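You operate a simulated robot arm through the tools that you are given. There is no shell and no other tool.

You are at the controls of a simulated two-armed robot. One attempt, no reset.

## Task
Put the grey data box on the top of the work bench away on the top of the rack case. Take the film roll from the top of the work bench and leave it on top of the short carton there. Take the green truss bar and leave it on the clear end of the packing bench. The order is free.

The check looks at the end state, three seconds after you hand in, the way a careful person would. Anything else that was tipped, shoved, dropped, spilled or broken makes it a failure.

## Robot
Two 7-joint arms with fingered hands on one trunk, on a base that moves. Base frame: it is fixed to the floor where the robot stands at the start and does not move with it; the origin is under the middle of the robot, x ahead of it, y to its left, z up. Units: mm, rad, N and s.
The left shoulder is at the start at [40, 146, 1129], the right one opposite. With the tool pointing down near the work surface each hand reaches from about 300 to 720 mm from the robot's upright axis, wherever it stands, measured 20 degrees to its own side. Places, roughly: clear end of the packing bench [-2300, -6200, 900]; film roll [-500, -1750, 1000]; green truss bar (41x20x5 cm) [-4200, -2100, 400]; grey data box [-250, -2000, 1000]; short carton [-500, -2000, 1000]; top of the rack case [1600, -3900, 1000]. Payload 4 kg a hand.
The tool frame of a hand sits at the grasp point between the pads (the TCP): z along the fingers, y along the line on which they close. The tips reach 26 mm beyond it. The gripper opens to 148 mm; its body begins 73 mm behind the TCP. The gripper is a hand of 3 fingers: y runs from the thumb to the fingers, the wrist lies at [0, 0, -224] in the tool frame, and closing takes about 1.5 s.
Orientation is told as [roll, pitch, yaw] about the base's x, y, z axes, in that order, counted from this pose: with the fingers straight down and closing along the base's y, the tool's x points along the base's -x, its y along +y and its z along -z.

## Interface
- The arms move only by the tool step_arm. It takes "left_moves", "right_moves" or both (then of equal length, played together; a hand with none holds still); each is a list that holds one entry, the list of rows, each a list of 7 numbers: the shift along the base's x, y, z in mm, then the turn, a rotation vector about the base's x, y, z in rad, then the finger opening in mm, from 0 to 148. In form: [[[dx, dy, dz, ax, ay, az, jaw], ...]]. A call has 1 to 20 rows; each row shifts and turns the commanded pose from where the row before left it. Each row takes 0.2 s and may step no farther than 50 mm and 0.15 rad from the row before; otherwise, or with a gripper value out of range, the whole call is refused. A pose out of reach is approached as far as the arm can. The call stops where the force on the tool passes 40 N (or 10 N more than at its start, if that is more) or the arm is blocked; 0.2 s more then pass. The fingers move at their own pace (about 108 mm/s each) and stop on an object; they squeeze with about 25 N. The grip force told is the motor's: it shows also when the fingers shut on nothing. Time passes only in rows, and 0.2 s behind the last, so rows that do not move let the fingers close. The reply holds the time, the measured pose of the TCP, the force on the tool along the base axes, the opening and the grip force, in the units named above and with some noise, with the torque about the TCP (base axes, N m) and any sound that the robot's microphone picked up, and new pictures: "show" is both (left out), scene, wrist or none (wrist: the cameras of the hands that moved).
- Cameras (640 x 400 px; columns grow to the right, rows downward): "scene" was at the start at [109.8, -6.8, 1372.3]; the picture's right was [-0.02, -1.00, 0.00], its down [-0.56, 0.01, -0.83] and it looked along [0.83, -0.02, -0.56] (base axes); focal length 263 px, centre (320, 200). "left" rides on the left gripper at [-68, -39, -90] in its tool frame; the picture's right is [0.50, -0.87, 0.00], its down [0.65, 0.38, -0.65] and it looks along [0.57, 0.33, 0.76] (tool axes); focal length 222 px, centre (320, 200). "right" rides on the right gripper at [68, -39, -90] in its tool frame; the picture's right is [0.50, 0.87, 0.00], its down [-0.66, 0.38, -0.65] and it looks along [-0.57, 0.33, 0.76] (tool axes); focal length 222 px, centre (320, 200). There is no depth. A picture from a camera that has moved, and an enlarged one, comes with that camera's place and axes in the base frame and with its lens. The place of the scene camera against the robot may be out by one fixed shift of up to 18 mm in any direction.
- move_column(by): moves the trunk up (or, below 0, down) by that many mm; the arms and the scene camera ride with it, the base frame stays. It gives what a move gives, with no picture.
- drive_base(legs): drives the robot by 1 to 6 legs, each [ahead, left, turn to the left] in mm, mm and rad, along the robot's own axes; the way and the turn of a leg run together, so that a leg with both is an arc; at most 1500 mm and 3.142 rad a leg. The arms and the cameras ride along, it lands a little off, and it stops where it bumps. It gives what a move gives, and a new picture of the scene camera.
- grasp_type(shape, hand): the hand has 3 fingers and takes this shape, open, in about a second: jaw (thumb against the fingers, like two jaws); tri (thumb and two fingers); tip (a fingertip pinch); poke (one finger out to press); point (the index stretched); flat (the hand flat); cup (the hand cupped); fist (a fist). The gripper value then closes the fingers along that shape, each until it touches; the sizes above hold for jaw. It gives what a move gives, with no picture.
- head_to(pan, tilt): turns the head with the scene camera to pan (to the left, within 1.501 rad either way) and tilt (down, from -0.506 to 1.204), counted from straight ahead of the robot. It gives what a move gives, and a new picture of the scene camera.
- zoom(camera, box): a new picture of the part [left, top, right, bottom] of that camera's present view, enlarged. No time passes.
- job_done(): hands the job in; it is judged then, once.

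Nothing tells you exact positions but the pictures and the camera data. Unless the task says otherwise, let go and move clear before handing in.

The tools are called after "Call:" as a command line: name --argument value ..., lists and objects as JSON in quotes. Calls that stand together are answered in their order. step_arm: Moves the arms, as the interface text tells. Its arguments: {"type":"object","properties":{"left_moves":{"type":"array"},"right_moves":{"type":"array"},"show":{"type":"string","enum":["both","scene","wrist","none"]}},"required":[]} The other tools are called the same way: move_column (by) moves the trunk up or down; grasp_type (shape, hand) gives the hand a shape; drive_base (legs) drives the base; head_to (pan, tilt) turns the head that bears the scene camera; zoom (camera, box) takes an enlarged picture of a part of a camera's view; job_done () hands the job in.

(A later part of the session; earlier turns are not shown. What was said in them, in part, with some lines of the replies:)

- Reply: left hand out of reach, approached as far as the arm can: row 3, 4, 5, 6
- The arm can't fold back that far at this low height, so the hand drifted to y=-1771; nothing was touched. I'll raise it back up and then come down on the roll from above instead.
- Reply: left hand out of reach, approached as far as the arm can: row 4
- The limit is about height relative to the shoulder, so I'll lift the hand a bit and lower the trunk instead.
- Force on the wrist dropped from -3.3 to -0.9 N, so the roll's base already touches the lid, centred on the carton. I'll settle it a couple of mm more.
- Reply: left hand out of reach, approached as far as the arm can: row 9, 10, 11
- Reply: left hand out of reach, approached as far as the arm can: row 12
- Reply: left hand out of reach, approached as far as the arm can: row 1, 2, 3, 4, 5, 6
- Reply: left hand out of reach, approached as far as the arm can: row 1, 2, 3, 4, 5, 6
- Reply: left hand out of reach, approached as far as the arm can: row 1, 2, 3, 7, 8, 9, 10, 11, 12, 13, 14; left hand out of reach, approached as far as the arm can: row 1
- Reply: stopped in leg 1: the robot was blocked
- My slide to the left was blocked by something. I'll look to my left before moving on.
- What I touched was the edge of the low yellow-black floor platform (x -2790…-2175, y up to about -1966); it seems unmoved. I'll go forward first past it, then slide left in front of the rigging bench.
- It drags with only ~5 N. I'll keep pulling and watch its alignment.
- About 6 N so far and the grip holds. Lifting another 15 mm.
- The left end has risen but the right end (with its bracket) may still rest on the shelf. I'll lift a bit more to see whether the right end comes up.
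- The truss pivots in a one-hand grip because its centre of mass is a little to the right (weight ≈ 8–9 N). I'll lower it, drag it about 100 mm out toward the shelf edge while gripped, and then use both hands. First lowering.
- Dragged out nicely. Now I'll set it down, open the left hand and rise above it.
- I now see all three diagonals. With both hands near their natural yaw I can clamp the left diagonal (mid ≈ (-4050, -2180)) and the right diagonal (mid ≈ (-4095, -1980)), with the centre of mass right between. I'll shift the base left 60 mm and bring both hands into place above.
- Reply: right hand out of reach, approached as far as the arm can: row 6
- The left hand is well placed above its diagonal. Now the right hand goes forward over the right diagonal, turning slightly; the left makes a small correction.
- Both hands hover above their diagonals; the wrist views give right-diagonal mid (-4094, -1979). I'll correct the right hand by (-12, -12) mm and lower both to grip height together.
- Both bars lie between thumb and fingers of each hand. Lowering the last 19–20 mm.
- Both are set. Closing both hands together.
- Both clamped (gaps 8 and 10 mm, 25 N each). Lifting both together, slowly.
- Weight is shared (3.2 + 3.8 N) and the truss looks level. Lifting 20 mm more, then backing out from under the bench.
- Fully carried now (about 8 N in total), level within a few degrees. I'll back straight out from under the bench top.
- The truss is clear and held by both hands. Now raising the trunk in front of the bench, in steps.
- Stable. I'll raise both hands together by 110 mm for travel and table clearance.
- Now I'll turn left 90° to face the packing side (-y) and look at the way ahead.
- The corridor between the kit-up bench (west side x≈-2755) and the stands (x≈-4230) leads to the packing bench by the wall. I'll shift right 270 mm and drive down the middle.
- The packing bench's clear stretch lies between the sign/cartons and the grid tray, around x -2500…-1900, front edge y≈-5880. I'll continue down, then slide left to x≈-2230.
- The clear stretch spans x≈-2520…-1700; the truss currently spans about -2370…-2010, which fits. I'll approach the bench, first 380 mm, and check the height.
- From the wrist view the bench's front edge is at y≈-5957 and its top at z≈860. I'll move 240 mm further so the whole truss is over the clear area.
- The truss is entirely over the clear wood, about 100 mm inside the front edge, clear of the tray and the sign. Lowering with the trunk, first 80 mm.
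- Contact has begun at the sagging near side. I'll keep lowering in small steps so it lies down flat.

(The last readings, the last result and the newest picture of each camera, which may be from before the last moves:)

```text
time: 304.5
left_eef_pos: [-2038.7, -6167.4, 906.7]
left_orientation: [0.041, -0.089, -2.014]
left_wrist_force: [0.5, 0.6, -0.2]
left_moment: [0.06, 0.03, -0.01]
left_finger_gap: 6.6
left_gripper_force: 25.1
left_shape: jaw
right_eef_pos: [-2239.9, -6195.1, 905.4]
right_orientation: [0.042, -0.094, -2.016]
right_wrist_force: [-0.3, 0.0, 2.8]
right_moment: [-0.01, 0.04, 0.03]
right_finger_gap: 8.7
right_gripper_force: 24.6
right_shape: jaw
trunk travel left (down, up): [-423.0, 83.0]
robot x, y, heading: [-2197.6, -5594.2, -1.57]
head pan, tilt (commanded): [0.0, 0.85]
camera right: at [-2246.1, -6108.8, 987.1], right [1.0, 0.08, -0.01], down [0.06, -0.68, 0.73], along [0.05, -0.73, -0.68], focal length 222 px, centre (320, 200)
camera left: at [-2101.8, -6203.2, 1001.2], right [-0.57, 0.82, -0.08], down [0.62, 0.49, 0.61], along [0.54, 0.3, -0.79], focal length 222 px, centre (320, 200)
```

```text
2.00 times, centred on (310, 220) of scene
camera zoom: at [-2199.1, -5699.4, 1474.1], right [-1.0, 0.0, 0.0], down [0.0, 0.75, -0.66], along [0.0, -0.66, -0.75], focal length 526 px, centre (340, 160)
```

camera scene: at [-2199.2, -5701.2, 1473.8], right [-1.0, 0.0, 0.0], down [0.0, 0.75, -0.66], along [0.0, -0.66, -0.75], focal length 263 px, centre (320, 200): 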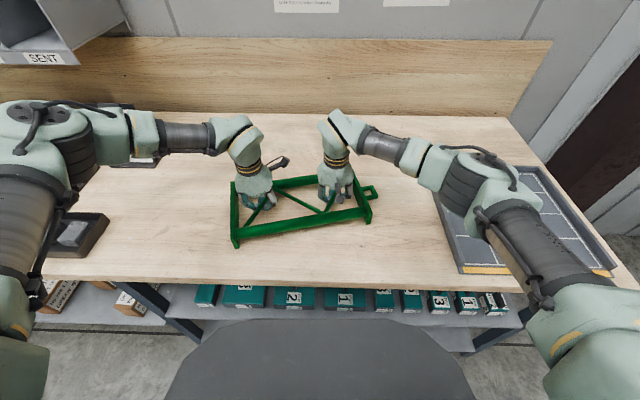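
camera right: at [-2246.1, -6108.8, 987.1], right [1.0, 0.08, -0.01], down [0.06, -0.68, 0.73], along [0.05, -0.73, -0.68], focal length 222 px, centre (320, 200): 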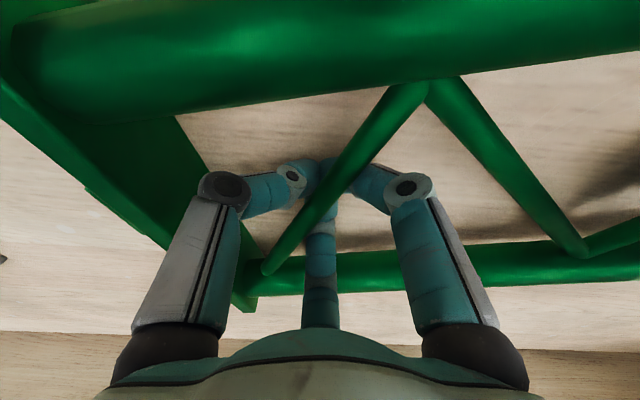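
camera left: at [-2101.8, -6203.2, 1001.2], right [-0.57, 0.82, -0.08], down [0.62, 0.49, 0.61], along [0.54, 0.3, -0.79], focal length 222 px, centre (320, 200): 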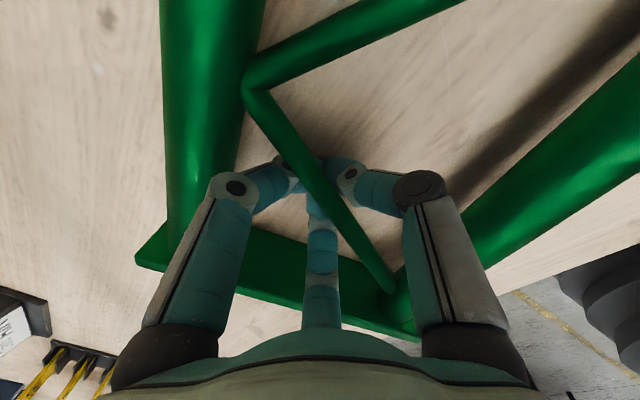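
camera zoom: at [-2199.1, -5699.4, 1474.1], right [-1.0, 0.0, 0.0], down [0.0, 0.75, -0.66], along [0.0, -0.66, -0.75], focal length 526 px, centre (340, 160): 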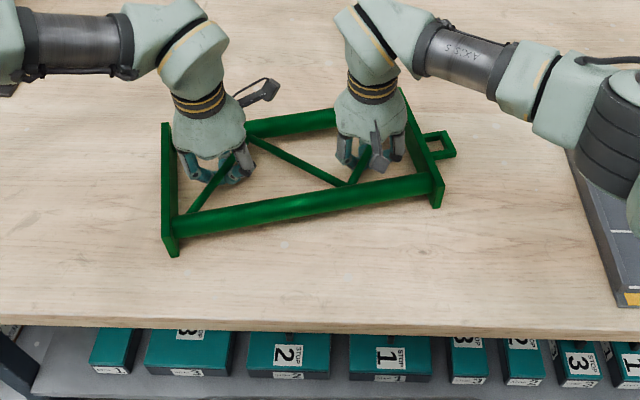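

The hands carry no weight any more (-0.2 and +2.8 N): the truss rests on the bench. Opening both hands gradually.

Call:
step_arm --left_moves '[[[0, 0, 0, 0, 0, 0, 8], [0, 0, 0, 0, 0, 0, 14], [0, 0, 0, 0, 0, 0, 20], [0, 0, 0, 0, 0, 0, 28], [0, 0, 0, 0, 0, 0, 36], [0, 0, 0, 0, 0, 0, 44], [0, 0, 0, 0, 0, 0, 44]]]' --right_moves '[[[0, 0, 0, 0, 0, 0, 10], [0, 0, 0, 0, 0, 0, 14], [0, 0, 0, 0, 0, 0, 20], [0, 0, 0, 0, 0, 0, 28], [0, 0, 0, 0, 0, 0, 36], [0, 0, 0, 0, 0, 0, 44], [0, 0, 0, 0, 0, 0, 44]]]' --show "both"

Call:
zoom --camera "scene" --box '[200, 120, 420, 320]'

```text
time: 306.1
left_eef_pos: [-2039.3, -6165.0, 909.3]
left_orientation: [0.042, -0.092, -2.015]
left_wrist_force: [-0.9, 1.3, 3.1]
left_moment: [0.04, -0.01, -0.02]
left_finger_gap: 42.2
left_gripper_force: 0.1
left_shape: jaw
right_eef_pos: [-2240.0, -6193.9, 906.4]
right_orientation: [0.045, -0.094, -2.016]
right_wrist_force: [1.7, -2.6, 14.8]
right_moment: [0.11, 0.03, -0.01]
right_finger_gap: 41.7
right_gripper_force: 0.1
right_shape: jaw
trunk travel left (down, up): [-423.0, 83.0]
robot x, y, heading: [-2195.3, -5596.3, -1.57]
head pan, tilt (commanded): [0.0, 0.85]
camera scene: at [-2198.9, -5697.6, 1474.2], right [-1.0, 0.0, 0.0], down [0.0, 0.75, -0.66], along [0.0, -0.66, -0.75], focal length 263 px, centre (320, 200)
camera right: at [-2245.7, -6107.8, 988.3], right [1.0, 0.08, -0.01], down [0.06, -0.68, 0.73], along [0.05, -0.73, -0.68], focal length 222 px, centre (320, 200)
camera left: at [-2102.0, -6201.9, 1002.1], right [-0.57, 0.82, -0.08], down [0.62, 0.49, 0.61], along [0.54, 0.3, -0.79], focal length 222 px, centre (320, 200)
```

scene: 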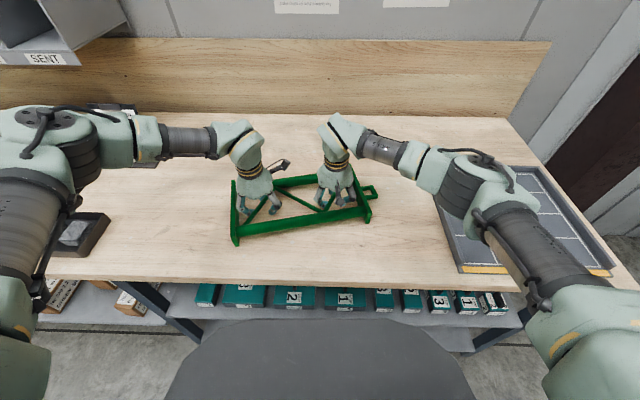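
right: 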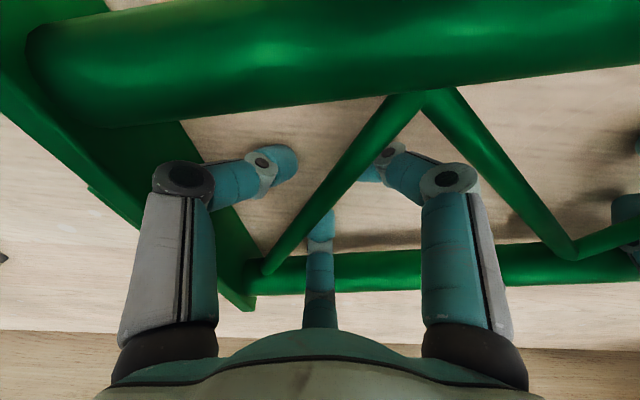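
left: 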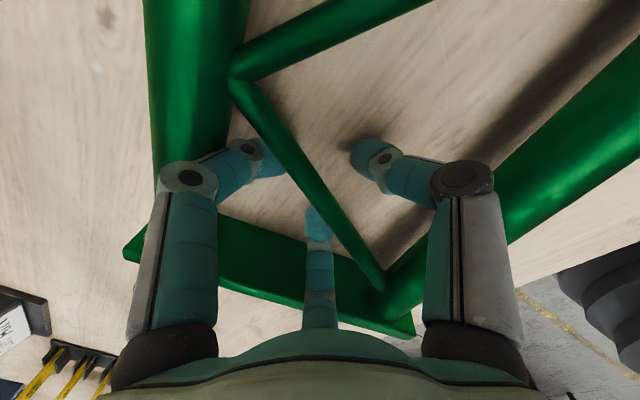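

```text
2.00 times, centred on (310, 220) of scene
camera zoom: at [-2198.9, -5697.6, 1474.2], right [-1.0, 0.0, 0.0], down [0.0, 0.75, -0.66], along [0.0, -0.66, -0.75], focal length 526 px, centre (340, 160)
```

zoom: 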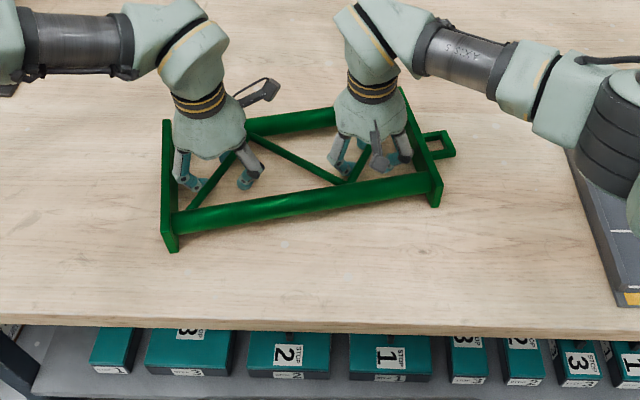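

Both open; the fingertips lightly touch the bench and sit close under the bars, so before rising I'll shift each hand ~8 mm toward its finger side to free the bars.

Call:
step_arm --left_moves '[[[2.4, -1.1, 0.8, 0, 0, 0, 46], [2.4, -1.1, 0.5, 0, 0, 0, 46], [2.4, -1.1, 0.3, 0, 0, 0, 46], [0, 0, 0, 0, 0, 0, 46]]]' --right_moves '[[[2.4, -1.1, 1.2, 0, 0, 0, 46], [2.4, -1.1, 0.8, 0, 0, 0, 46], [2.4, -1.1, 0.5, 0, 0, 0, 46], [0, 0, 0, 0, 0, 0, 46]]]' --show "wrist"

```text
time: 307.1
left_eef_pos: [-2031.7, -6168.4, 909.6]
left_orientation: [0.042, -0.088, -2.014]
left_wrist_force: [-0.6, 2.6, -0.9]
left_moment: [0.01, 0.02, -0.04]
left_finger_gap: 45.1
left_gripper_force: 0.0
left_shape: jaw
right_eef_pos: [-2232.7, -6197.8, 908.2]
right_orientation: [0.044, -0.097, -2.016]
right_wrist_force: [-3.5, 0.2, 12.6]
right_moment: [0.21, 0.3, 0.04]
right_finger_gap: 46.4
right_gripper_force: 0.0
right_shape: jaw
trunk travel left (down, up): [-423.0, 83.0]
robot x, y, heading: [-2198.4, -5595.9, -1.574]
head pan, tilt (commanded): [0.0, 0.85]
camera right: at [-2238.9, -6110.9, 990.1], right [1.0, 0.08, -0.01], down [0.06, -0.68, 0.73], along [0.05, -0.73, -0.68], focal length 222 px, centre (320, 200)
camera left: at [-2095.4, -6205.1, 1003.8], right [-0.57, 0.82, -0.08], down [0.62, 0.49, 0.61], along [0.54, 0.3, -0.79], focal length 222 px, centre (320, 200)
```

right: 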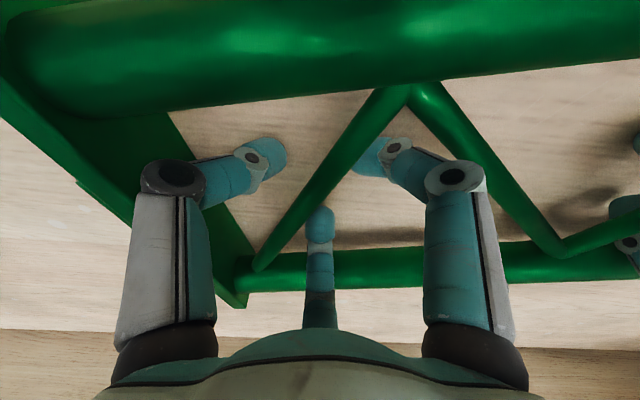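
left: 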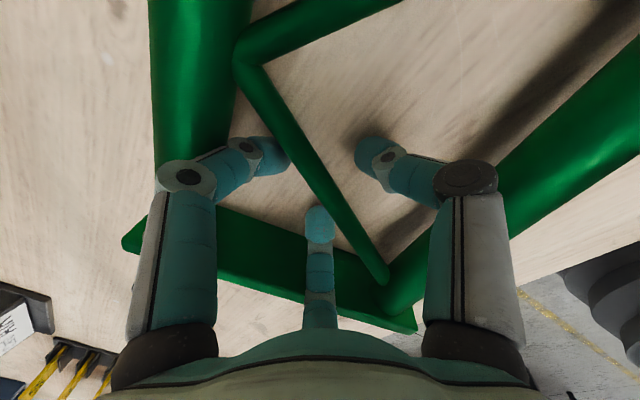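

Call:
step_arm --left_moves '[[[2.7, -1.3, 0.4, 0, 0, 0, 44], [2.7, -1.3, 0.4, 0, 0, 0, 44], [0, 0, 0, 0, 0, 0, 44]]]' --right_moves '[[[1.4, -0.6, 1.2, 0, 0, 0, 44], [1.4, -0.6, 1.2, 0, 0, 0, 44], [0, 0, 0, 0, 0, 0, 44]]]' --show "wrist"

```text
time: 307.9
left_eef_pos: [-2025.8, -6173.1, 909.7]
left_orientation: [0.04, -0.089, -2.012]
left_wrist_force: [-0.3, 0.5, -0.1]
left_moment: [-0.05, 0.02, -0.03]
left_finger_gap: 43.8
left_gripper_force: 0.0
left_shape: jaw
right_eef_pos: [-2228.9, -6199.3, 907.6]
right_orientation: [0.042, -0.094, -2.016]
right_wrist_force: [1.0, 0.5, -4.8]
right_moment: [-0.07, -0.02, -0.11]
right_finger_gap: 11.3
right_gripper_force: 25.1
right_shape: jaw
trunk travel left (down, up): [-423.0, 83.0]
robot x, y, heading: [-2197.7, -5595.5, -1.574]
head pan, tilt (commanded): [0.0, 0.85]
camera right: at [-2235.0, -6113.2, 990.5], right [1.0, 0.08, -0.01], down [0.06, -0.68, 0.73], along [0.05, -0.73, -0.69], focal length 222 px, centre (320, 200)
camera left: at [-2088.7, -6209.7, 1003.2], right [-0.57, 0.82, -0.08], down [0.62, 0.49, 0.61], along [0.54, 0.3, -0.79], focal length 222 px, centre (320, 200)
```

right: 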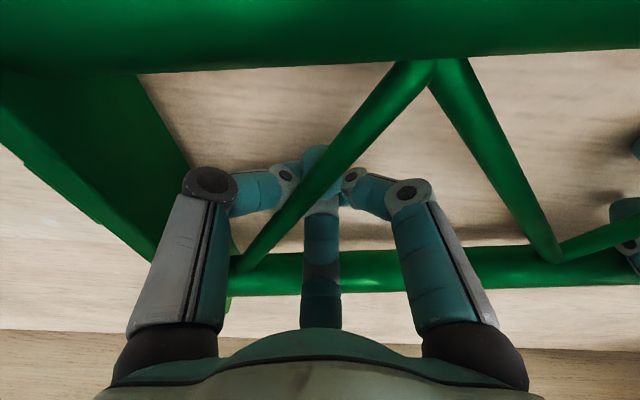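
left: 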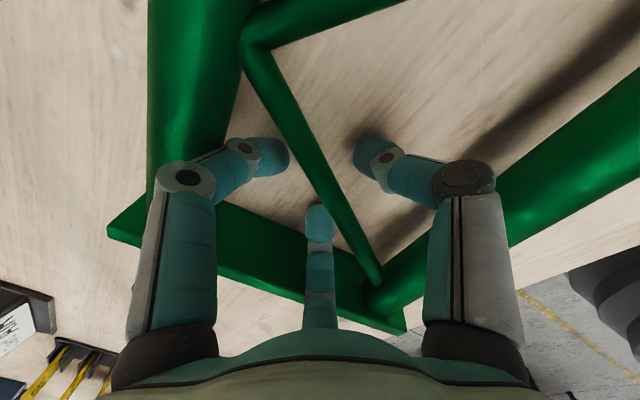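

The right hand unexpectedly closed again under the bar (gap 11 mm). I'll open it once more without moving.

Call:
step_arm --right_moves '[[[0, 0, -1, 0, 0, 0, 20], [0, 0, -1, 0, 0, 0, 30], [0, 0, -1, 0, 0, 0, 40], [0, 0, 0, 0, 0, 0, 46], [0, 0, 0, 0, 0, 0, 46], [0, 0, 0, 0, 0, 0, 46]]]' --show "both"

Call:
zoom --camera "right" --box '[200, 60, 440, 280]'

```text
time: 309.3
left_eef_pos: [-2025.9, -6170.8, 909.8]
left_orientation: [0.044, -0.089, -2.013]
left_wrist_force: [-0.6, -0.1, -0.4]
left_moment: [-0.01, -0.01, 0.03]
left_finger_gap: 43.9
left_gripper_force: 0.0
left_shape: jaw
right_eef_pos: [-2229.4, -6198.9, 907.1]
right_orientation: [0.045, -0.096, -2.016]
right_wrist_force: [-0.3, -2.6, 10.0]
right_moment: [0.07, 0.04, 0.08]
right_finger_gap: 45.6
right_gripper_force: 0.0
right_shape: jaw
trunk travel left (down, up): [-423.0, 83.0]
robot x, y, heading: [-2199.2, -5599.8, -1.569]
head pan, tilt (commanded): [0.0, 0.85]
camera scene: at [-2199.1, -5698.6, 1474.2], right [-1.0, 0.0, 0.0], down [0.0, 0.75, -0.66], along [0.0, -0.66, -0.75], focal length 263 px, centre (320, 200)
camera right: at [-2235.8, -6112.8, 989.7], right [1.0, 0.08, -0.01], down [0.06, -0.68, 0.73], along [0.05, -0.73, -0.68], focal length 222 px, centre (320, 200)
```

scene: 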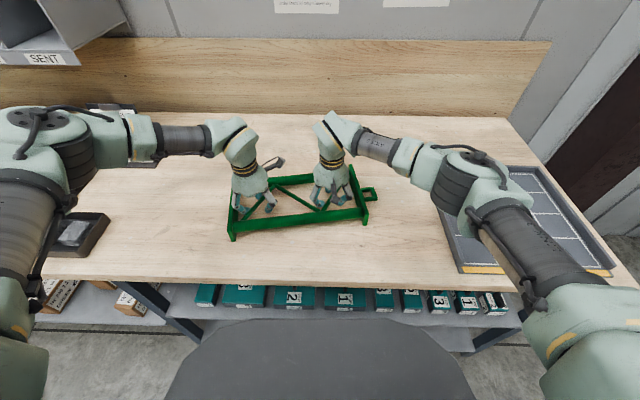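
right: 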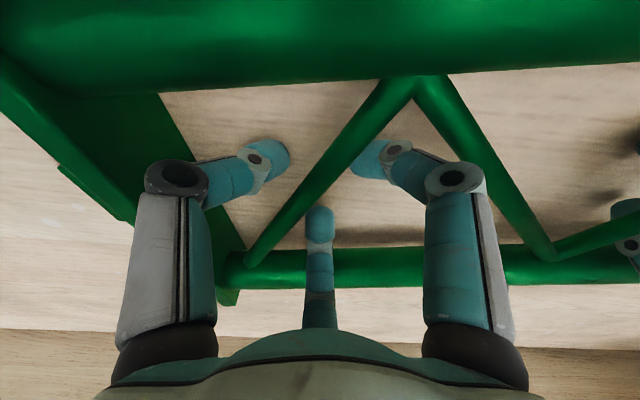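

```text
1.82 times, centred on (320, 170) of right
camera zoom: at [-2235.8, -6112.8, 989.7], right [1.0, 0.08, -0.01], down [0.06, -0.68, 0.73], along [0.05, -0.73, -0.68], focal length 404 px, centre (320, 254)
```

zoom: 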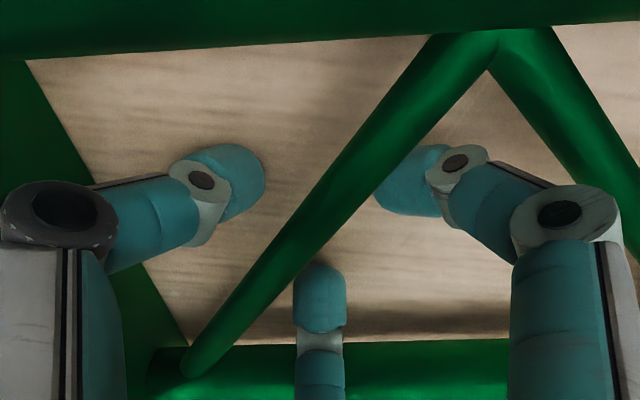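

The right hand is open again and the bar has a few mm on each side. I'll raise the right hand alone in small steps, keeping it opening.

Call:
step_arm --right_moves '[[[1, -0.5, 2, 0, 0, 0, 50], [0, 0, 3, 0, 0, 0, 50], [0, 0, 3, 0, 0, 0, 50], [0, 0, 0, 0, 0, 0, 50]]]' --show "wrist"

```text
time: 310.3
left_eef_pos: [-2025.9, -6173.0, 910.8]
left_orientation: [0.04, -0.089, -2.014]
left_wrist_force: [-0.8, 0.4, 1.1]
left_moment: [0.02, -0.04, 0.0]
left_finger_gap: 43.8
left_gripper_force: 0.1
left_shape: jaw
right_eef_pos: [-2228.3, -6199.4, 914.4]
right_orientation: [0.043, -0.095, -2.016]
right_wrist_force: [0.8, 0.0, 0.3]
right_moment: [-0.01, 0.01, 0.04]
right_finger_gap: 49.7
right_gripper_force: 0.0
right_shape: jaw
trunk travel left (down, up): [-423.0, 83.0]
robot x, y, heading: [-2201.5, -5594.1, -1.573]
head pan, tilt (commanded): [0.0, 0.85]
camera right: at [-2234.6, -6113.5, 996.8], right [1.0, 0.08, -0.01], down [0.06, -0.68, 0.73], along [0.05, -0.73, -0.69], focal length 222 px, centre (320, 200)
```

right: 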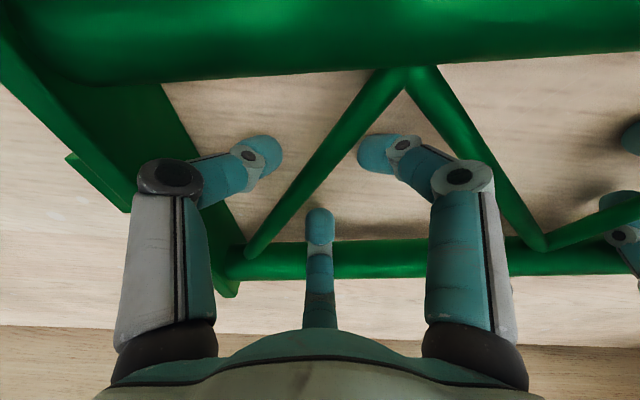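

Free (no force). Continuing up with the right hand.

Call:
step_arm --right_moves '[[[0, 0, 5, 0, 0, 0, 50], [0, 0, 8, 0, 0, 0, 50], [0, 0, 12, 0, 0, 0, 50], [0, 0, 20, 0, 0, 0, 50], [0, 0, 25, 0, 0, 0, 50], [0, 0, 25, 0, 0, 0, 50]]]' --show "wrist"

Call:
zoom --camera "left" --box '[200, 60, 440, 280]'

```text
time: 311.7
left_eef_pos: [-2025.4, -6173.3, 909.2]
left_orientation: [0.043, -0.089, -2.014]
left_wrist_force: [-0.6, -0.5, 0.9]
left_moment: [0.04, -0.04, 0.03]
left_finger_gap: 43.9
left_gripper_force: 0.0
left_shape: jaw
right_eef_pos: [-2228.3, -6200.5, 1009.8]
right_orientation: [0.044, -0.094, -2.016]
right_wrist_force: [1.0, -0.4, 0.3]
right_moment: [-0.01, -0.03, -0.03]
right_finger_gap: 49.7
right_gripper_force: 0.1
right_shape: jaw
trunk travel left (down, up): [-423.0, 83.0]
robot x, y, heading: [-2198.7, -5598.0, -1.572]
head pan, tilt (commanded): [0.0, 0.85]
camera right: at [-2234.7, -6113.9, 1092.5], right [1.0, 0.08, -0.01], down [0.06, -0.68, 0.73], along [0.05, -0.73, -0.68], focal length 222 px, centre (320, 200)
```

right: 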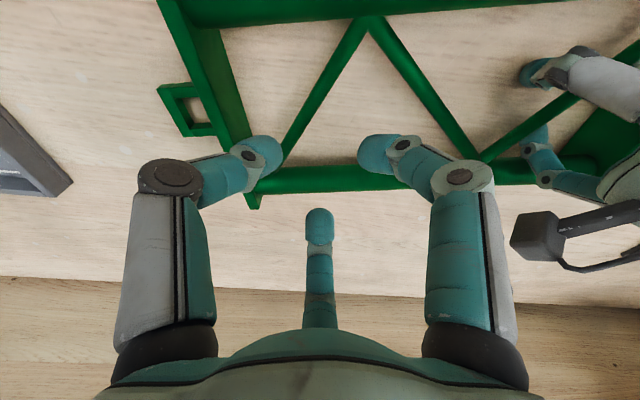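

```text
1.82 times, centred on (320, 170) of left
camera zoom: at [-2089.6, -6208.8, 1003.8], right [-0.57, 0.82, -0.08], down [0.62, 0.49, 0.61], along [0.54, 0.3, -0.79], focal length 404 px, centre (320, 254)
```

zoom: 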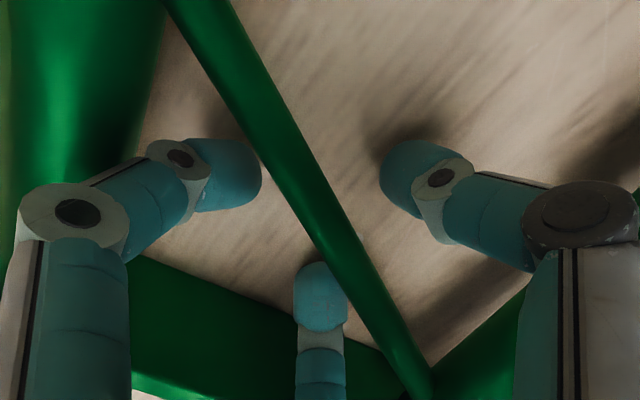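

Right hand is clear. For the left hand I'll shift 6 mm away from the bar on the finger side and then rise slowly too.

Call:
step_arm --left_moves '[[[1.8, -1, 0.3, 0, 0, 0, 47], [1.8, -1, 0.3, 0, 0, 0, 48], [1.8, -1, 0.4, 0, 0, 0, 48], [0, 0, 2, 0, 0, 0, 48], [0, 0, 3, 0, 0, 0, 48], [0, 0, 3, 0, 0, 0, 48], [0, 0, 0, 0, 0, 0, 48]]]' --show "wrist"

```text
time: 313.3
left_eef_pos: [-2020.4, -6175.7, 918.1]
left_orientation: [0.041, -0.088, -2.012]
left_wrist_force: [0.3, -0.3, -0.2]
left_moment: [0.01, -0.01, -0.02]
left_finger_gap: 47.7
left_gripper_force: 0.0
left_shape: jaw
right_eef_pos: [-2228.9, -6200.0, 1009.7]
right_orientation: [0.043, -0.095, -2.016]
right_wrist_force: [0.2, 0.0, -1.1]
right_moment: [0.05, -0.03, 0.0]
right_finger_gap: 49.6
right_gripper_force: 0.1
right_shape: jaw
trunk travel left (down, up): [-423.0, 83.0]
robot x, y, heading: [-2200.3, -5596.8, -1.572]
head pan, tilt (commanded): [0.0, 0.85]
camera left: at [-2083.8, -6212.3, 1012.5], right [-0.57, 0.82, -0.08], down [0.62, 0.49, 0.61], along [0.54, 0.3, -0.79], focal length 222 px, centre (320, 200)
```

left: 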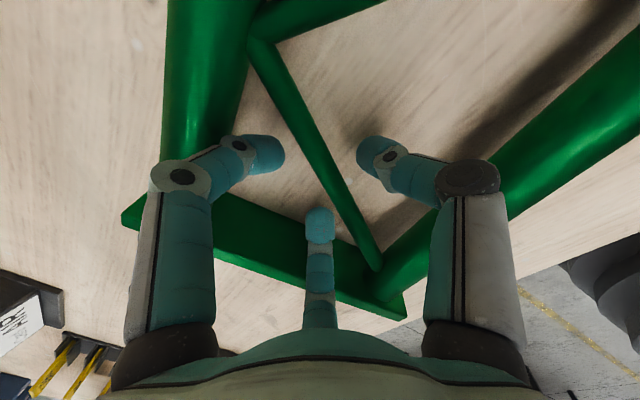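

Free of the bar. Raising the left hand clear.

Call:
step_arm --left_moves '[[[0, 0, 5, 0, 0, 0, 48], [0, 0, 8, 0, 0, 0, 48], [0, 0, 12, 0, 0, 0, 48], [0, 0, 20, 0, 0, 0, 48], [0, 0, 25, 0, 0, 0, 48], [0, 0, 25, 0, 0, 0, 48]]]' --show "both"

Call:
move_column --by 70

Call:
drive_base --legs '[[-500, 0, 0]]'

Call:
head_to --pan 0.0 --tilt 0.6

```text
time: 314.7
left_eef_pos: [-2021.5, -6174.9, 1014.7]
left_orientation: [0.042, -0.089, -2.013]
left_wrist_force: [0.1, -0.5, -0.6]
left_moment: [0.0, 0.0, 0.02]
left_finger_gap: 47.9
left_gripper_force: 0.1
left_shape: jaw
right_eef_pos: [-2228.5, -6199.3, 1010.8]
right_orientation: [0.044, -0.094, -2.017]
right_wrist_force: [0.1, 1.0, 0.4]
right_moment: [-0.02, -0.03, -0.02]
right_finger_gap: 49.6
right_gripper_force: 0.0
right_shape: jaw
trunk travel left (down, up): [-423.0, 83.0]
robot x, y, heading: [-2195.5, -5597.2, -1.569]
head pan, tilt (commanded): [0.0, 0.85]
camera scene: at [-2199.2, -5699.2, 1474.1], right [-1.0, 0.0, 0.0], down [0.0, 0.75, -0.66], along [0.0, -0.66, -0.75], focal length 263 px, centre (320, 200)
camera left: at [-2084.8, -6211.7, 1108.6], right [-0.57, 0.82, -0.08], down [0.62, 0.49, 0.61], along [0.54, 0.3, -0.79], focal length 222 px, centre (320, 200)
```

scene: 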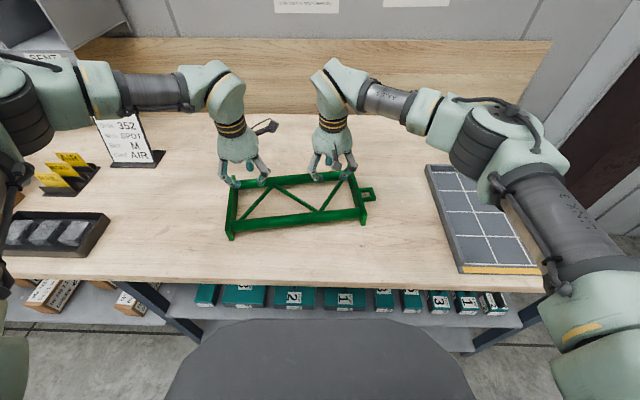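
left: 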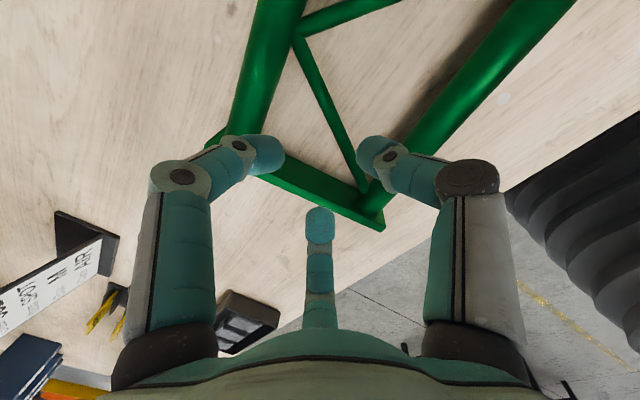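

```text
time: 315.8
left_eef_pos: [-2021.0, -6176.3, 1084.3]
left_orientation: [0.039, -0.09, -2.014]
left_wrist_force: [-0.2, 0.1, -0.9]
left_moment: [0.0, 0.0, 0.01]
left_finger_gap: 47.5
left_gripper_force: 0.0
left_shape: jaw
right_eef_pos: [-2227.9, -6200.5, 1079.6]
right_orientation: [0.043, -0.096, -2.015]
right_wrist_force: [-0.5, -0.3, -0.2]
right_moment: [0.0, 0.0, 0.0]
right_finger_gap: 50.0
right_gripper_force: 0.0
right_shape: jaw
trunk travel left (down, up): [-493.0, 13.0]
robot x, y, heading: [-2200.0, -5595.9, -1.573]
head pan, tilt (commanded): [0.0, 0.85]
```

```text
time: 318.7
left_eef_pos: [-2021.3, -5679.2, 1084.0]
left_orientation: [0.042, -0.088, -2.015]
left_wrist_force: [-0.5, 0.0, 0.1]
left_moment: [0.02, 0.0, 0.0]
left_finger_gap: 47.5
left_gripper_force: 0.0
left_shape: jaw
right_eef_pos: [-2228.7, -5701.4, 1079.2]
right_orientation: [0.043, -0.092, -2.019]
right_wrist_force: [-0.1, -0.2, 0.4]
right_moment: [0.02, -0.01, 0.0]
right_finger_gap: 49.7
right_gripper_force: 0.2
right_shape: jaw
trunk travel left (down, up): [-493.0, 13.0]
robot x, y, heading: [-2200.2, -5099.5, -1.578]
head pan, tilt (commanded): [0.0, 0.85]
camera scene: at [-2197.6, -5202.3, 1543.9], right [-1.0, 0.0, 0.0], down [0.0, 0.75, -0.66], along [0.0, -0.66, -0.75], focal length 263 px, centre (320, 200)
```

scene: 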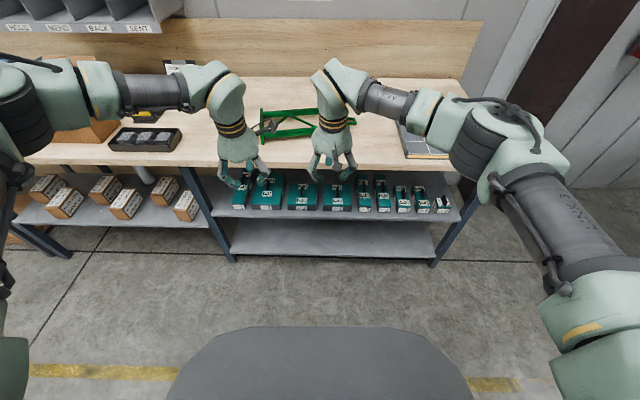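

```text
time: 319.5
left_eef_pos: [-2021.0, -5677.1, 1084.6]
left_orientation: [0.042, -0.09, -2.016]
left_wrist_force: [0.4, 0.4, -0.3]
left_moment: [0.0, 0.0, -0.01]
left_finger_gap: 47.7
left_gripper_force: 0.1
left_shape: jaw
right_eef_pos: [-2226.9, -5700.9, 1078.7]
right_orientation: [0.044, -0.094, -2.018]
right_wrist_force: [0.0, 0.0, -0.2]
right_moment: [0.0, 0.01, -0.01]
right_finger_gap: 49.6
right_gripper_force: 0.1
right_shape: jaw
trunk travel left (down, up): [-493.0, 13.0]
robot x, y, heading: [-2199.9, -5097.0, -1.575]
head pan, tilt (commanded): [0.0, 0.6]
camera scene: at [-2197.6, -5209.9, 1564.9], right [-1.0, 0.0, 0.0], down [0.0, 0.57, -0.82], along [0.0, -0.82, -0.57], focal length 263 px, centre (320, 200)
```

scene: 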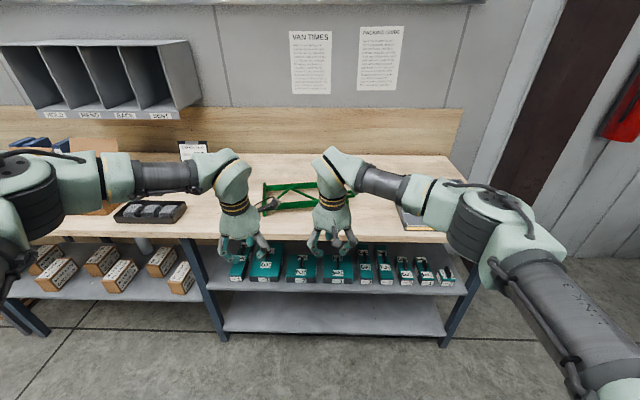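

The green truss lies flat on the clear part of the packing bench. I'll look closely to judge its place there.

Call:
zoom --camera "scene" --box '[100, 120, 480, 280]'

Call:
head_to --pan 0.0 --tilt 0.3

```text
1.68 times, centred on (290, 200) of scene
camera zoom: at [-2197.6, -5209.9, 1564.9], right [-1.0, 0.0, 0.0], down [0.0, 0.57, -0.82], along [0.0, -0.82, -0.57], focal length 443 px, centre (370, 200)
```

zoom: 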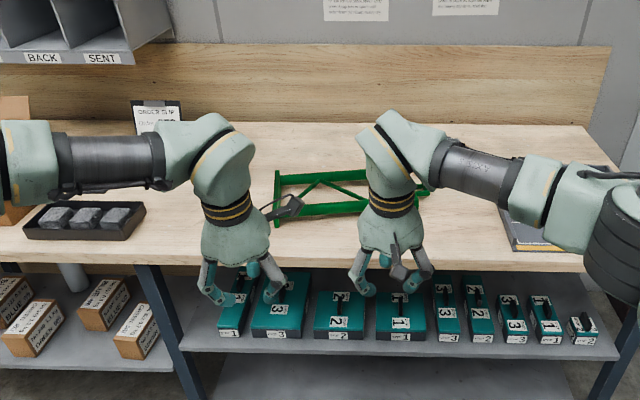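

```text
time: 320.3
left_eef_pos: [-2021.2, -5677.3, 1083.3]
left_orientation: [0.042, -0.088, -2.016]
left_wrist_force: [0.6, 0.8, -0.1]
left_moment: [0.01, 0.0, 0.01]
left_finger_gap: 47.7
left_gripper_force: 0.0
left_shape: jaw
right_eef_pos: [-2228.4, -5701.6, 1078.9]
right_orientation: [0.043, -0.094, -2.018]
right_wrist_force: [-0.5, -0.2, -0.9]
right_moment: [0.0, 0.0, 0.04]
right_finger_gap: 49.5
right_gripper_force: 0.0
right_shape: jaw
trunk travel left (down, up): [-493.0, 13.0]
robot x, y, heading: [-2197.0, -5097.4, -1.572]
head pan, tilt (commanded): [0.0, 0.3]
camera scene: at [-2197.7, -5215.4, 1592.4], right [-1.0, 0.0, 0.0], down [0.0, 0.3, -0.95], along [0.0, -0.95, -0.3], focal length 263 px, centre (320, 200)
```

scene: 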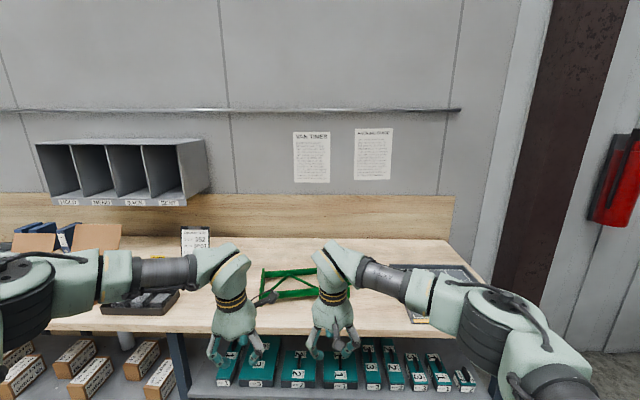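

The truss spans about x -2362…-1977, fine but left of the spot's given centre (-2300). I'll nudge it ~85 mm to the right with a closed left hand, keeping well clear of the grid tray (x≈-2535). First driving back in with hands high.

Call:
step_arm --left_moves '[[[20, 0, 0, 0, 0, 0, 20], [20, 0, 0, 0, 0, 0, 0], [20, 0, 0, 0, 0, 0, 0], [20, 0, 0, 0, 0, 0, 0], [20, 0, 0, 0, 0, 0, 0], [20, 0, 0, 0, 0, 0, 0]]]' --right_moves '[[[0, 0, 5, 0, 0, 0, 60], [0, 0, 5, 0, 0, 0, 60], [0, 0, 5, 0, 0, 0, 60], [0, 0, 5, 0, 0, 0, 60], [0, 0, 5, 0, 0, 0, 60], [0, 0, 5, 0, 0, 0, 60]]]' --show "none"

Call:
drive_base --legs '[[490, 0, 0]]'

Call:
head_to --pan 0.1 --tilt 0.8

Call:
zoom --camera "left" --box '[0, 0, 640, 400]'

```text
time: 321.7
left_eef_pos: [-1899.6, -5677.8, 1084.4]
left_orientation: [0.04, -0.089, -2.015]
left_wrist_force: [0.1, 0.4, -0.4]
left_moment: [-0.02, 0.03, 0.03]
left_finger_gap: 0.0
left_gripper_force: 24.9
left_shape: jaw
right_eef_pos: [-2227.2, -5699.5, 1110.2]
right_orientation: [0.042, -0.093, -2.02]
right_wrist_force: [0.1, 1.0, 0.7]
right_moment: [-0.02, -0.04, 0.05]
right_finger_gap: 59.6
right_gripper_force: 0.0
right_shape: jaw
trunk travel left (down, up): [-493.0, 13.0]
robot x, y, heading: [-2197.5, -5094.1, -1.575]
head pan, tilt (commanded): [0.0, 0.3]
```

```text
time: 324.6
left_eef_pos: [-1905.0, -6170.8, 1084.3]
left_orientation: [0.043, -0.09, -2.017]
left_wrist_force: [-0.4, 0.0, -0.2]
left_moment: [0.02, -0.01, -0.02]
left_finger_gap: 0.0
left_gripper_force: 24.8
left_shape: jaw
right_eef_pos: [-2232.2, -6193.9, 1111.0]
right_orientation: [0.045, -0.095, -2.019]
right_wrist_force: [0.6, 0.3, 0.5]
right_moment: [0.0, 0.0, -0.02]
right_finger_gap: 59.2
right_gripper_force: 0.1
right_shape: jaw
trunk travel left (down, up): [-493.0, 13.0]
robot x, y, heading: [-2202.5, -5591.7, -1.576]
head pan, tilt (commanded): [0.0, 0.3]
camera scene: at [-2200.3, -5708.8, 1592.6], right [-1.0, 0.01, 0.0], down [0.0, 0.29, -0.96], along [-0.01, -0.96, -0.29], focal length 263 px, centre (320, 200)
```

scene: 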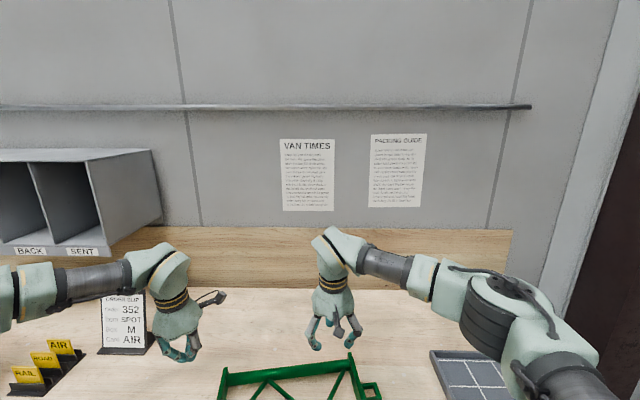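

```text
time: 325.5
left_eef_pos: [-1904.6, -6173.5, 1083.7]
left_orientation: [0.037, -0.088, -2.019]
left_wrist_force: [-0.2, -0.2, 0.1]
left_moment: [-0.04, 0.01, 0.02]
left_finger_gap: 0.0
left_gripper_force: 25.0
left_shape: jaw
right_eef_pos: [-2232.1, -6195.5, 1110.1]
right_orientation: [0.043, -0.094, -2.02]
right_wrist_force: [0.0, 0.0, 0.2]
right_moment: [-0.04, 0.02, 0.01]
right_finger_gap: 59.5
right_gripper_force: 0.1
right_shape: jaw
trunk travel left (down, up): [-493.0, 13.0]
robot x, y, heading: [-2195.8, -5592.1, -1.577]
head pan, tilt (commanded): [0.099, 0.799]
camera scene: at [-2192.2, -5698.4, 1548.1], right [-1.0, -0.09, 0.0], down [-0.07, 0.71, -0.7], along [0.07, -0.69, -0.72], focal length 263 px, centre (320, 200)
```

scene: 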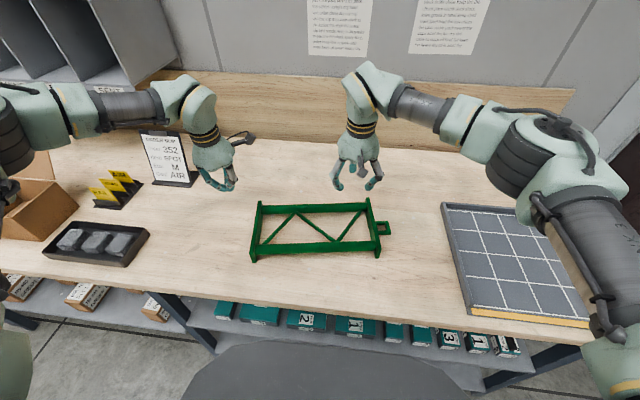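

```text
1.00 times, centred on (320, 200) of left (not enlarged: the box is as wide or as high as the picture)
camera zoom: at [-1968.2, -6209.2, 1177.1], right [-0.57, 0.82, -0.08], down [0.62, 0.49, 0.61], along [0.54, 0.29, -0.79], focal length 222 px, centre (320, 200)
```

zoom: 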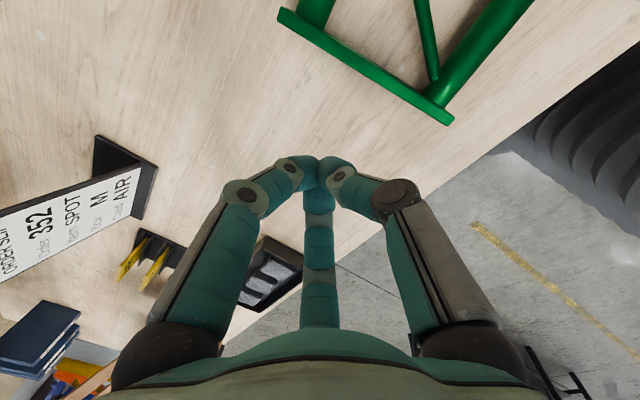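

The picture shows it is already well inside the clear stretch; a small nudge of ~60 mm toward the given centre is still easy. I'll lower the closed left hand beside the left end plate.

Call:
step_arm --left_moves '[[[5, -7, -25, 0, 0, 0, 0], [5, -7, -25, 0, 0, 0, 0], [5, -8, -25, 0, 0, 0, 0], [0, 0, -30, 0, 0, 0, 0], [0, 0, -30, 0, 0, 0, 0], [0, 0, -25, 0, 0, 0, 0], [0, 0, -14, 0, 0, 0, 0], [0, 0, 0, 0, 0, 0, 0]]]' --show "both"

```text
time: 327.3
left_eef_pos: [-1889.4, -6195.3, 910.6]
left_orientation: [0.041, -0.092, -2.02]
left_wrist_force: [-0.4, -0.6, 2.8]
left_moment: [-0.01, -0.01, 0.0]
left_finger_gap: 0.0
left_gripper_force: 25.1
left_shape: jaw
right_eef_pos: [-2231.3, -6196.0, 1109.8]
right_orientation: [0.042, -0.095, -2.018]
right_wrist_force: [-0.2, -0.2, 0.3]
right_moment: [-0.03, 0.02, -0.01]
right_finger_gap: 59.6
right_gripper_force: 0.1
right_shape: jaw
trunk travel left (down, up): [-493.0, 13.0]
robot x, y, heading: [-2197.1, -5591.5, -1.574]
head pan, tilt (commanded): [0.099, 0.799]
camera scene: at [-2192.3, -5697.6, 1548.1], right [-1.0, -0.09, 0.0], down [-0.07, 0.71, -0.7], along [0.07, -0.69, -0.72], focal length 263 px, centre (320, 200)
camera left: at [-1953.1, -6230.9, 1003.4], right [-0.57, 0.82, -0.08], down [0.62, 0.49, 0.61], along [0.54, 0.29, -0.79], focal length 222 px, centre (320, 200)
```

scene: 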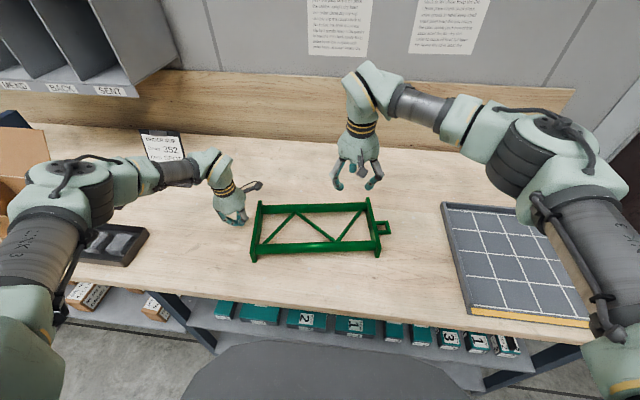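
left: 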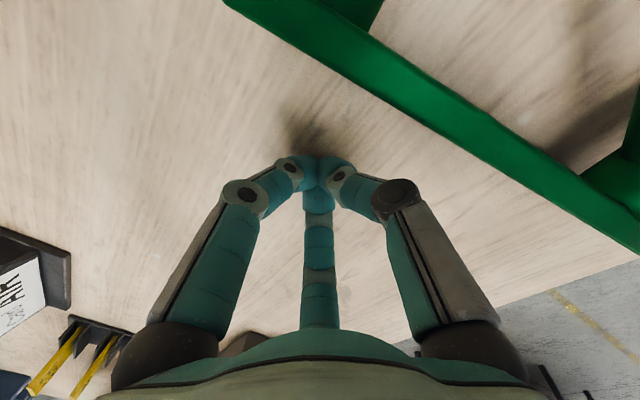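

Call:
step_arm --left_moves '[[[-4, 0, 3, 0, 0, 0, 0], [-6, 0, 0, 0, 0, 0, 0], [-6, 0, 0, 0, 0, 0, 0], [-6, 0, 0, 0, 0, 0, 0], [-6, 0, 0, 0, 0, 0, 0], [-6, 0, 0, 0, 0, 0, 0], [-6, 0, 0, 0, 0, 0, 0], [-6, 0, 0, 0, 0, 0, 0], [-6, 0, 0, 0, 0, 0, 0]]]' --show "both"

```text
time: 329.3
left_eef_pos: [-1942.4, -6194.9, 913.0]
left_orientation: [0.041, -0.093, -2.018]
left_wrist_force: [4.5, -1.2, 5.6]
left_moment: [0.09, 0.23, -0.06]
left_finger_gap: 0.0
left_gripper_force: 25.2
left_shape: jaw
right_eef_pos: [-2231.0, -6196.1, 1110.8]
right_orientation: [0.043, -0.094, -2.019]
right_wrist_force: [-0.7, 0.2, -0.1]
right_moment: [0.0, -0.01, -0.02]
right_finger_gap: 59.2
right_gripper_force: 0.1
right_shape: jaw
trunk travel left (down, up): [-493.0, 13.0]
robot x, y, heading: [-2202.5, -5591.6, -1.576]
head pan, tilt (commanded): [0.099, 0.799]
camera scene: at [-2191.9, -5697.2, 1548.1], right [-1.0, -0.09, 0.0], down [-0.07, 0.71, -0.7], along [0.07, -0.69, -0.72], focal length 263 px, centre (320, 200)
camera left: at [-2005.4, -6230.4, 1006.7], right [-0.57, 0.82, -0.08], down [0.62, 0.49, 0.61], along [0.54, 0.29, -0.79], focal length 222 px, centre (320, 200)
```

scene: 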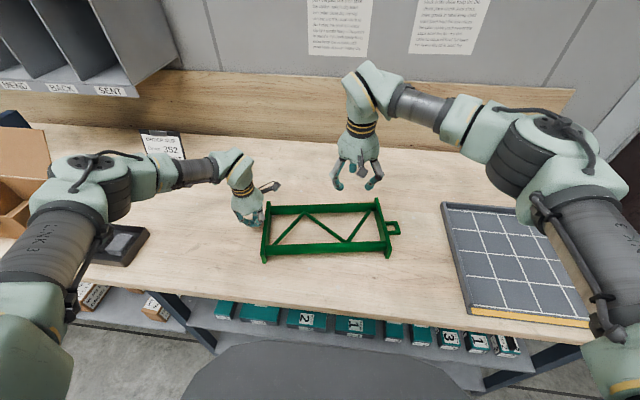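
left: 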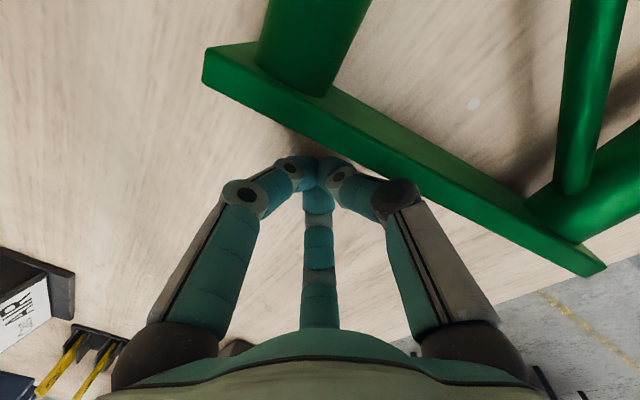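

It slides nicely and straightened a bit. Another 30 mm.

Call:
step_arm --left_moves '[[[-6, 0, 0, 0, 0, 0, 0], [-6, 0, 0, 0, 0, 0, 0], [-6, 0, 0, 0, 0, 0, 0], [-6, 0, 0, 0, 0, 0, 0], [-6, 0, 0, 0, 0, 0, 0], [12, 0, 4, 0, 0, 0, 0], [20, 0, 10, 0, 0, 0, 0], [20, 0, 30, 0, 0, 0, 0], [0, 0, 40, 0, 0, 0, 0], [0, 0, 40, 0, 0, 0, 0], [0, 0, 40, 0, 0, 0, 0]]]' --show "both"

```text
time: 331.7
left_eef_pos: [-1921.0, -6194.1, 1077.1]
left_orientation: [0.041, -0.088, -2.019]
left_wrist_force: [0.1, -0.4, -0.2]
left_moment: [0.02, 0.03, 0.03]
left_finger_gap: 0.2
left_gripper_force: 25.1
left_shape: jaw
right_eef_pos: [-2231.2, -6196.1, 1110.1]
right_orientation: [0.042, -0.095, -2.019]
right_wrist_force: [-0.2, -1.0, -0.7]
right_moment: [-0.01, 0.0, 0.0]
right_finger_gap: 59.5
right_gripper_force: 0.1
right_shape: jaw
trunk travel left (down, up): [-493.0, 13.0]
robot x, y, heading: [-2202.6, -5590.4, -1.574]
head pan, tilt (commanded): [0.099, 0.799]
camera scene: at [-2192.3, -5697.1, 1548.1], right [-1.0, -0.09, 0.0], down [-0.07, 0.71, -0.7], along [0.07, -0.69, -0.72], focal length 263 px, centre (320, 200)
camera left: at [-1984.2, -6229.9, 1170.4], right [-0.57, 0.82, -0.08], down [0.62, 0.49, 0.61], along [0.54, 0.29, -0.79], focal length 222 px, centre (320, 200)
```

scene: 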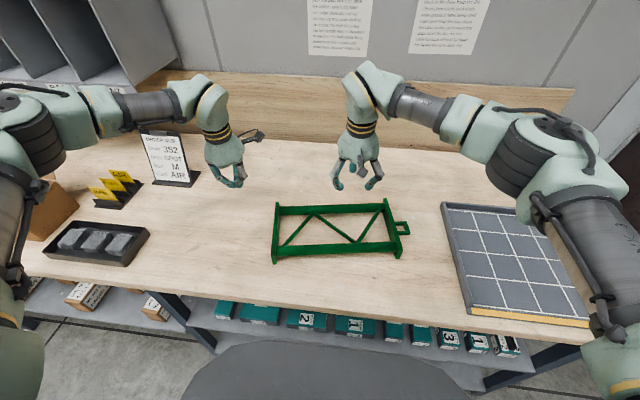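
left: 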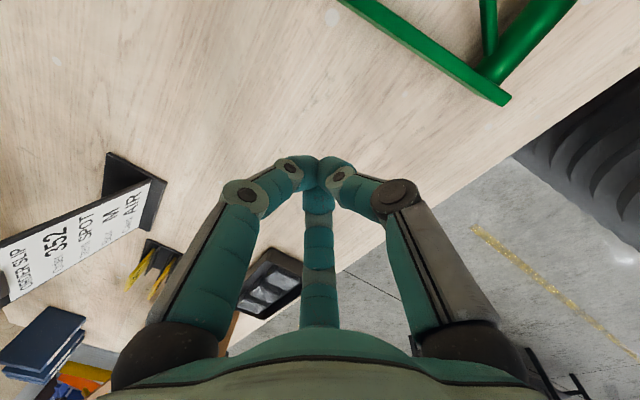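

The truss now lies squarely in the clear end with ~90 mm to the grid tray, and nothing else was touched. I'll back away from the bench with both hands clear and take a last look.

Call:
drive_base --legs '[[-450, 0, 0]]'

Call:
head_to --pan 0.0 --tilt 0.5

Call:
zoom --camera "scene" --box '[80, 130, 500, 300]'

```text
time: 334.5
left_eef_pos: [-1916.8, -5747.7, 1075.2]
left_orientation: [0.041, -0.087, -2.017]
left_wrist_force: [0.6, 0.0, 0.4]
left_moment: [-0.02, 0.02, 0.02]
left_finger_gap: 0.0
left_gripper_force: 24.9
left_shape: jaw
right_eef_pos: [-2228.7, -5748.2, 1108.2]
right_orientation: [0.044, -0.093, -2.017]
right_wrist_force: [0.3, 0.2, 0.8]
right_moment: [-0.04, -0.02, 0.03]
right_finger_gap: 59.4
right_gripper_force: 0.1
right_shape: jaw
trunk travel left (down, up): [-493.0, 13.0]
robot x, y, heading: [-2197.7, -5144.9, -1.579]
head pan, tilt (commanded): [0.099, 0.799]
camera scene: at [-2189.8, -5251.0, 1547.9], right [-1.0, -0.1, 0.0], down [-0.07, 0.71, -0.7], along [0.07, -0.69, -0.72], focal length 263 px, centre (320, 200)
```

scene: 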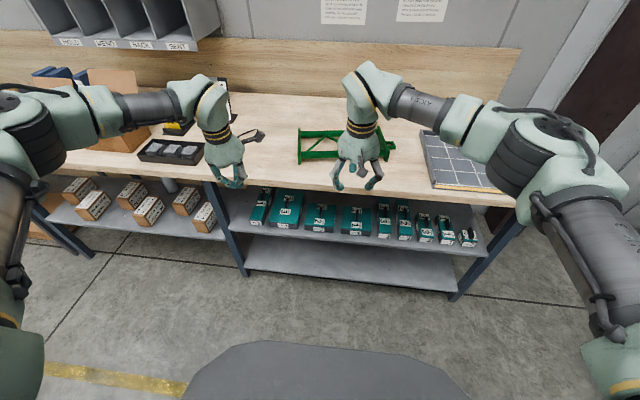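

```text
time: 335.3
left_eef_pos: [-1917.8, -5745.5, 1075.9]
left_orientation: [0.043, -0.089, -2.016]
left_wrist_force: [-0.2, 0.8, -0.1]
left_moment: [0.01, 0.02, 0.02]
left_finger_gap: 0.0
left_gripper_force: 25.0
left_shape: jaw
right_eef_pos: [-2227.2, -5747.1, 1109.2]
right_orientation: [0.043, -0.094, -2.019]
right_wrist_force: [0.4, 0.7, 0.5]
right_moment: [-0.02, 0.01, 0.02]
right_finger_gap: 59.6
right_gripper_force: 0.0
right_shape: jaw
trunk travel left (down, up): [-493.0, 13.0]
robot x, y, heading: [-2201.0, -5143.1, -1.576]
head pan, tilt (commanded): [0.0, 0.499]
camera scene: at [-2197.9, -5258.8, 1574.0], right [-1.0, 0.0, 0.0], down [0.0, 0.48, -0.88], along [0.0, -0.88, -0.48], focal length 263 px, centre (320, 200)
```

scene: 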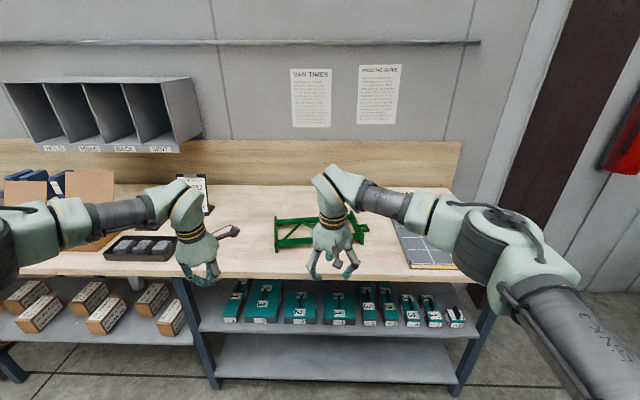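

```text
1.52 times, centred on (290, 215) of scene
camera zoom: at [-2197.9, -5258.8, 1574.0], right [-1.0, 0.0, 0.0], down [0.0, 0.48, -0.88], along [0.0, -0.88, -0.48], focal length 401 px, centre (366, 177)
```

zoom: 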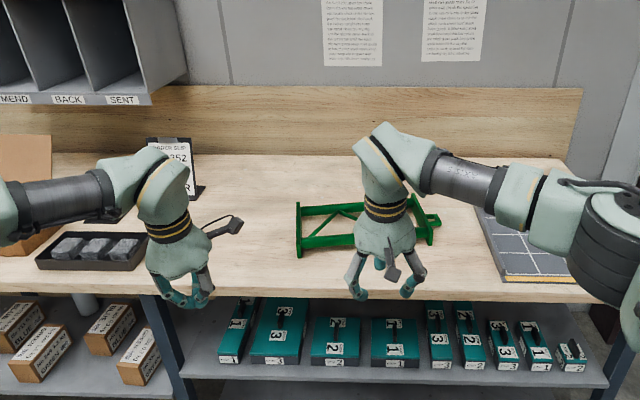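

All three objects are in place: the data box on the rack case, the film roll upright on the short carton, and the green truss bar on the clear end of the packing bench. Both hands are empty and clear, so I'm handing in.

Call:
job_done

```text
The job is handed in.
```

I've handed the job in with all three objects placed. The result of the check hasn't come back.

- **Data box:** it sits flat on top of the rack case, well inside the edges.
- **Film roll:** it stands upright in the middle of the short carton. I last saw it standing just after I picked up the data box, and didn't go back for another look before handing in.
- **Green truss bar:** it lies flat on the clear end of the packing bench, about 90 mm from the grid tray. I slid it about 60 mm toward the given spot after setting it down.

**Possible problem:** while driving toward the rigging bench, I was stopped by something at floor level. I think it was the edge of the low yellow-and-black platform. As far as I could tell from the pictures it didn't move, and the items on the table beside it looked undisturbed, but I couldn't measure it exactly.

I saw nothing else tipped, shoved or dropped. Both hands are empty and clear of the bench.
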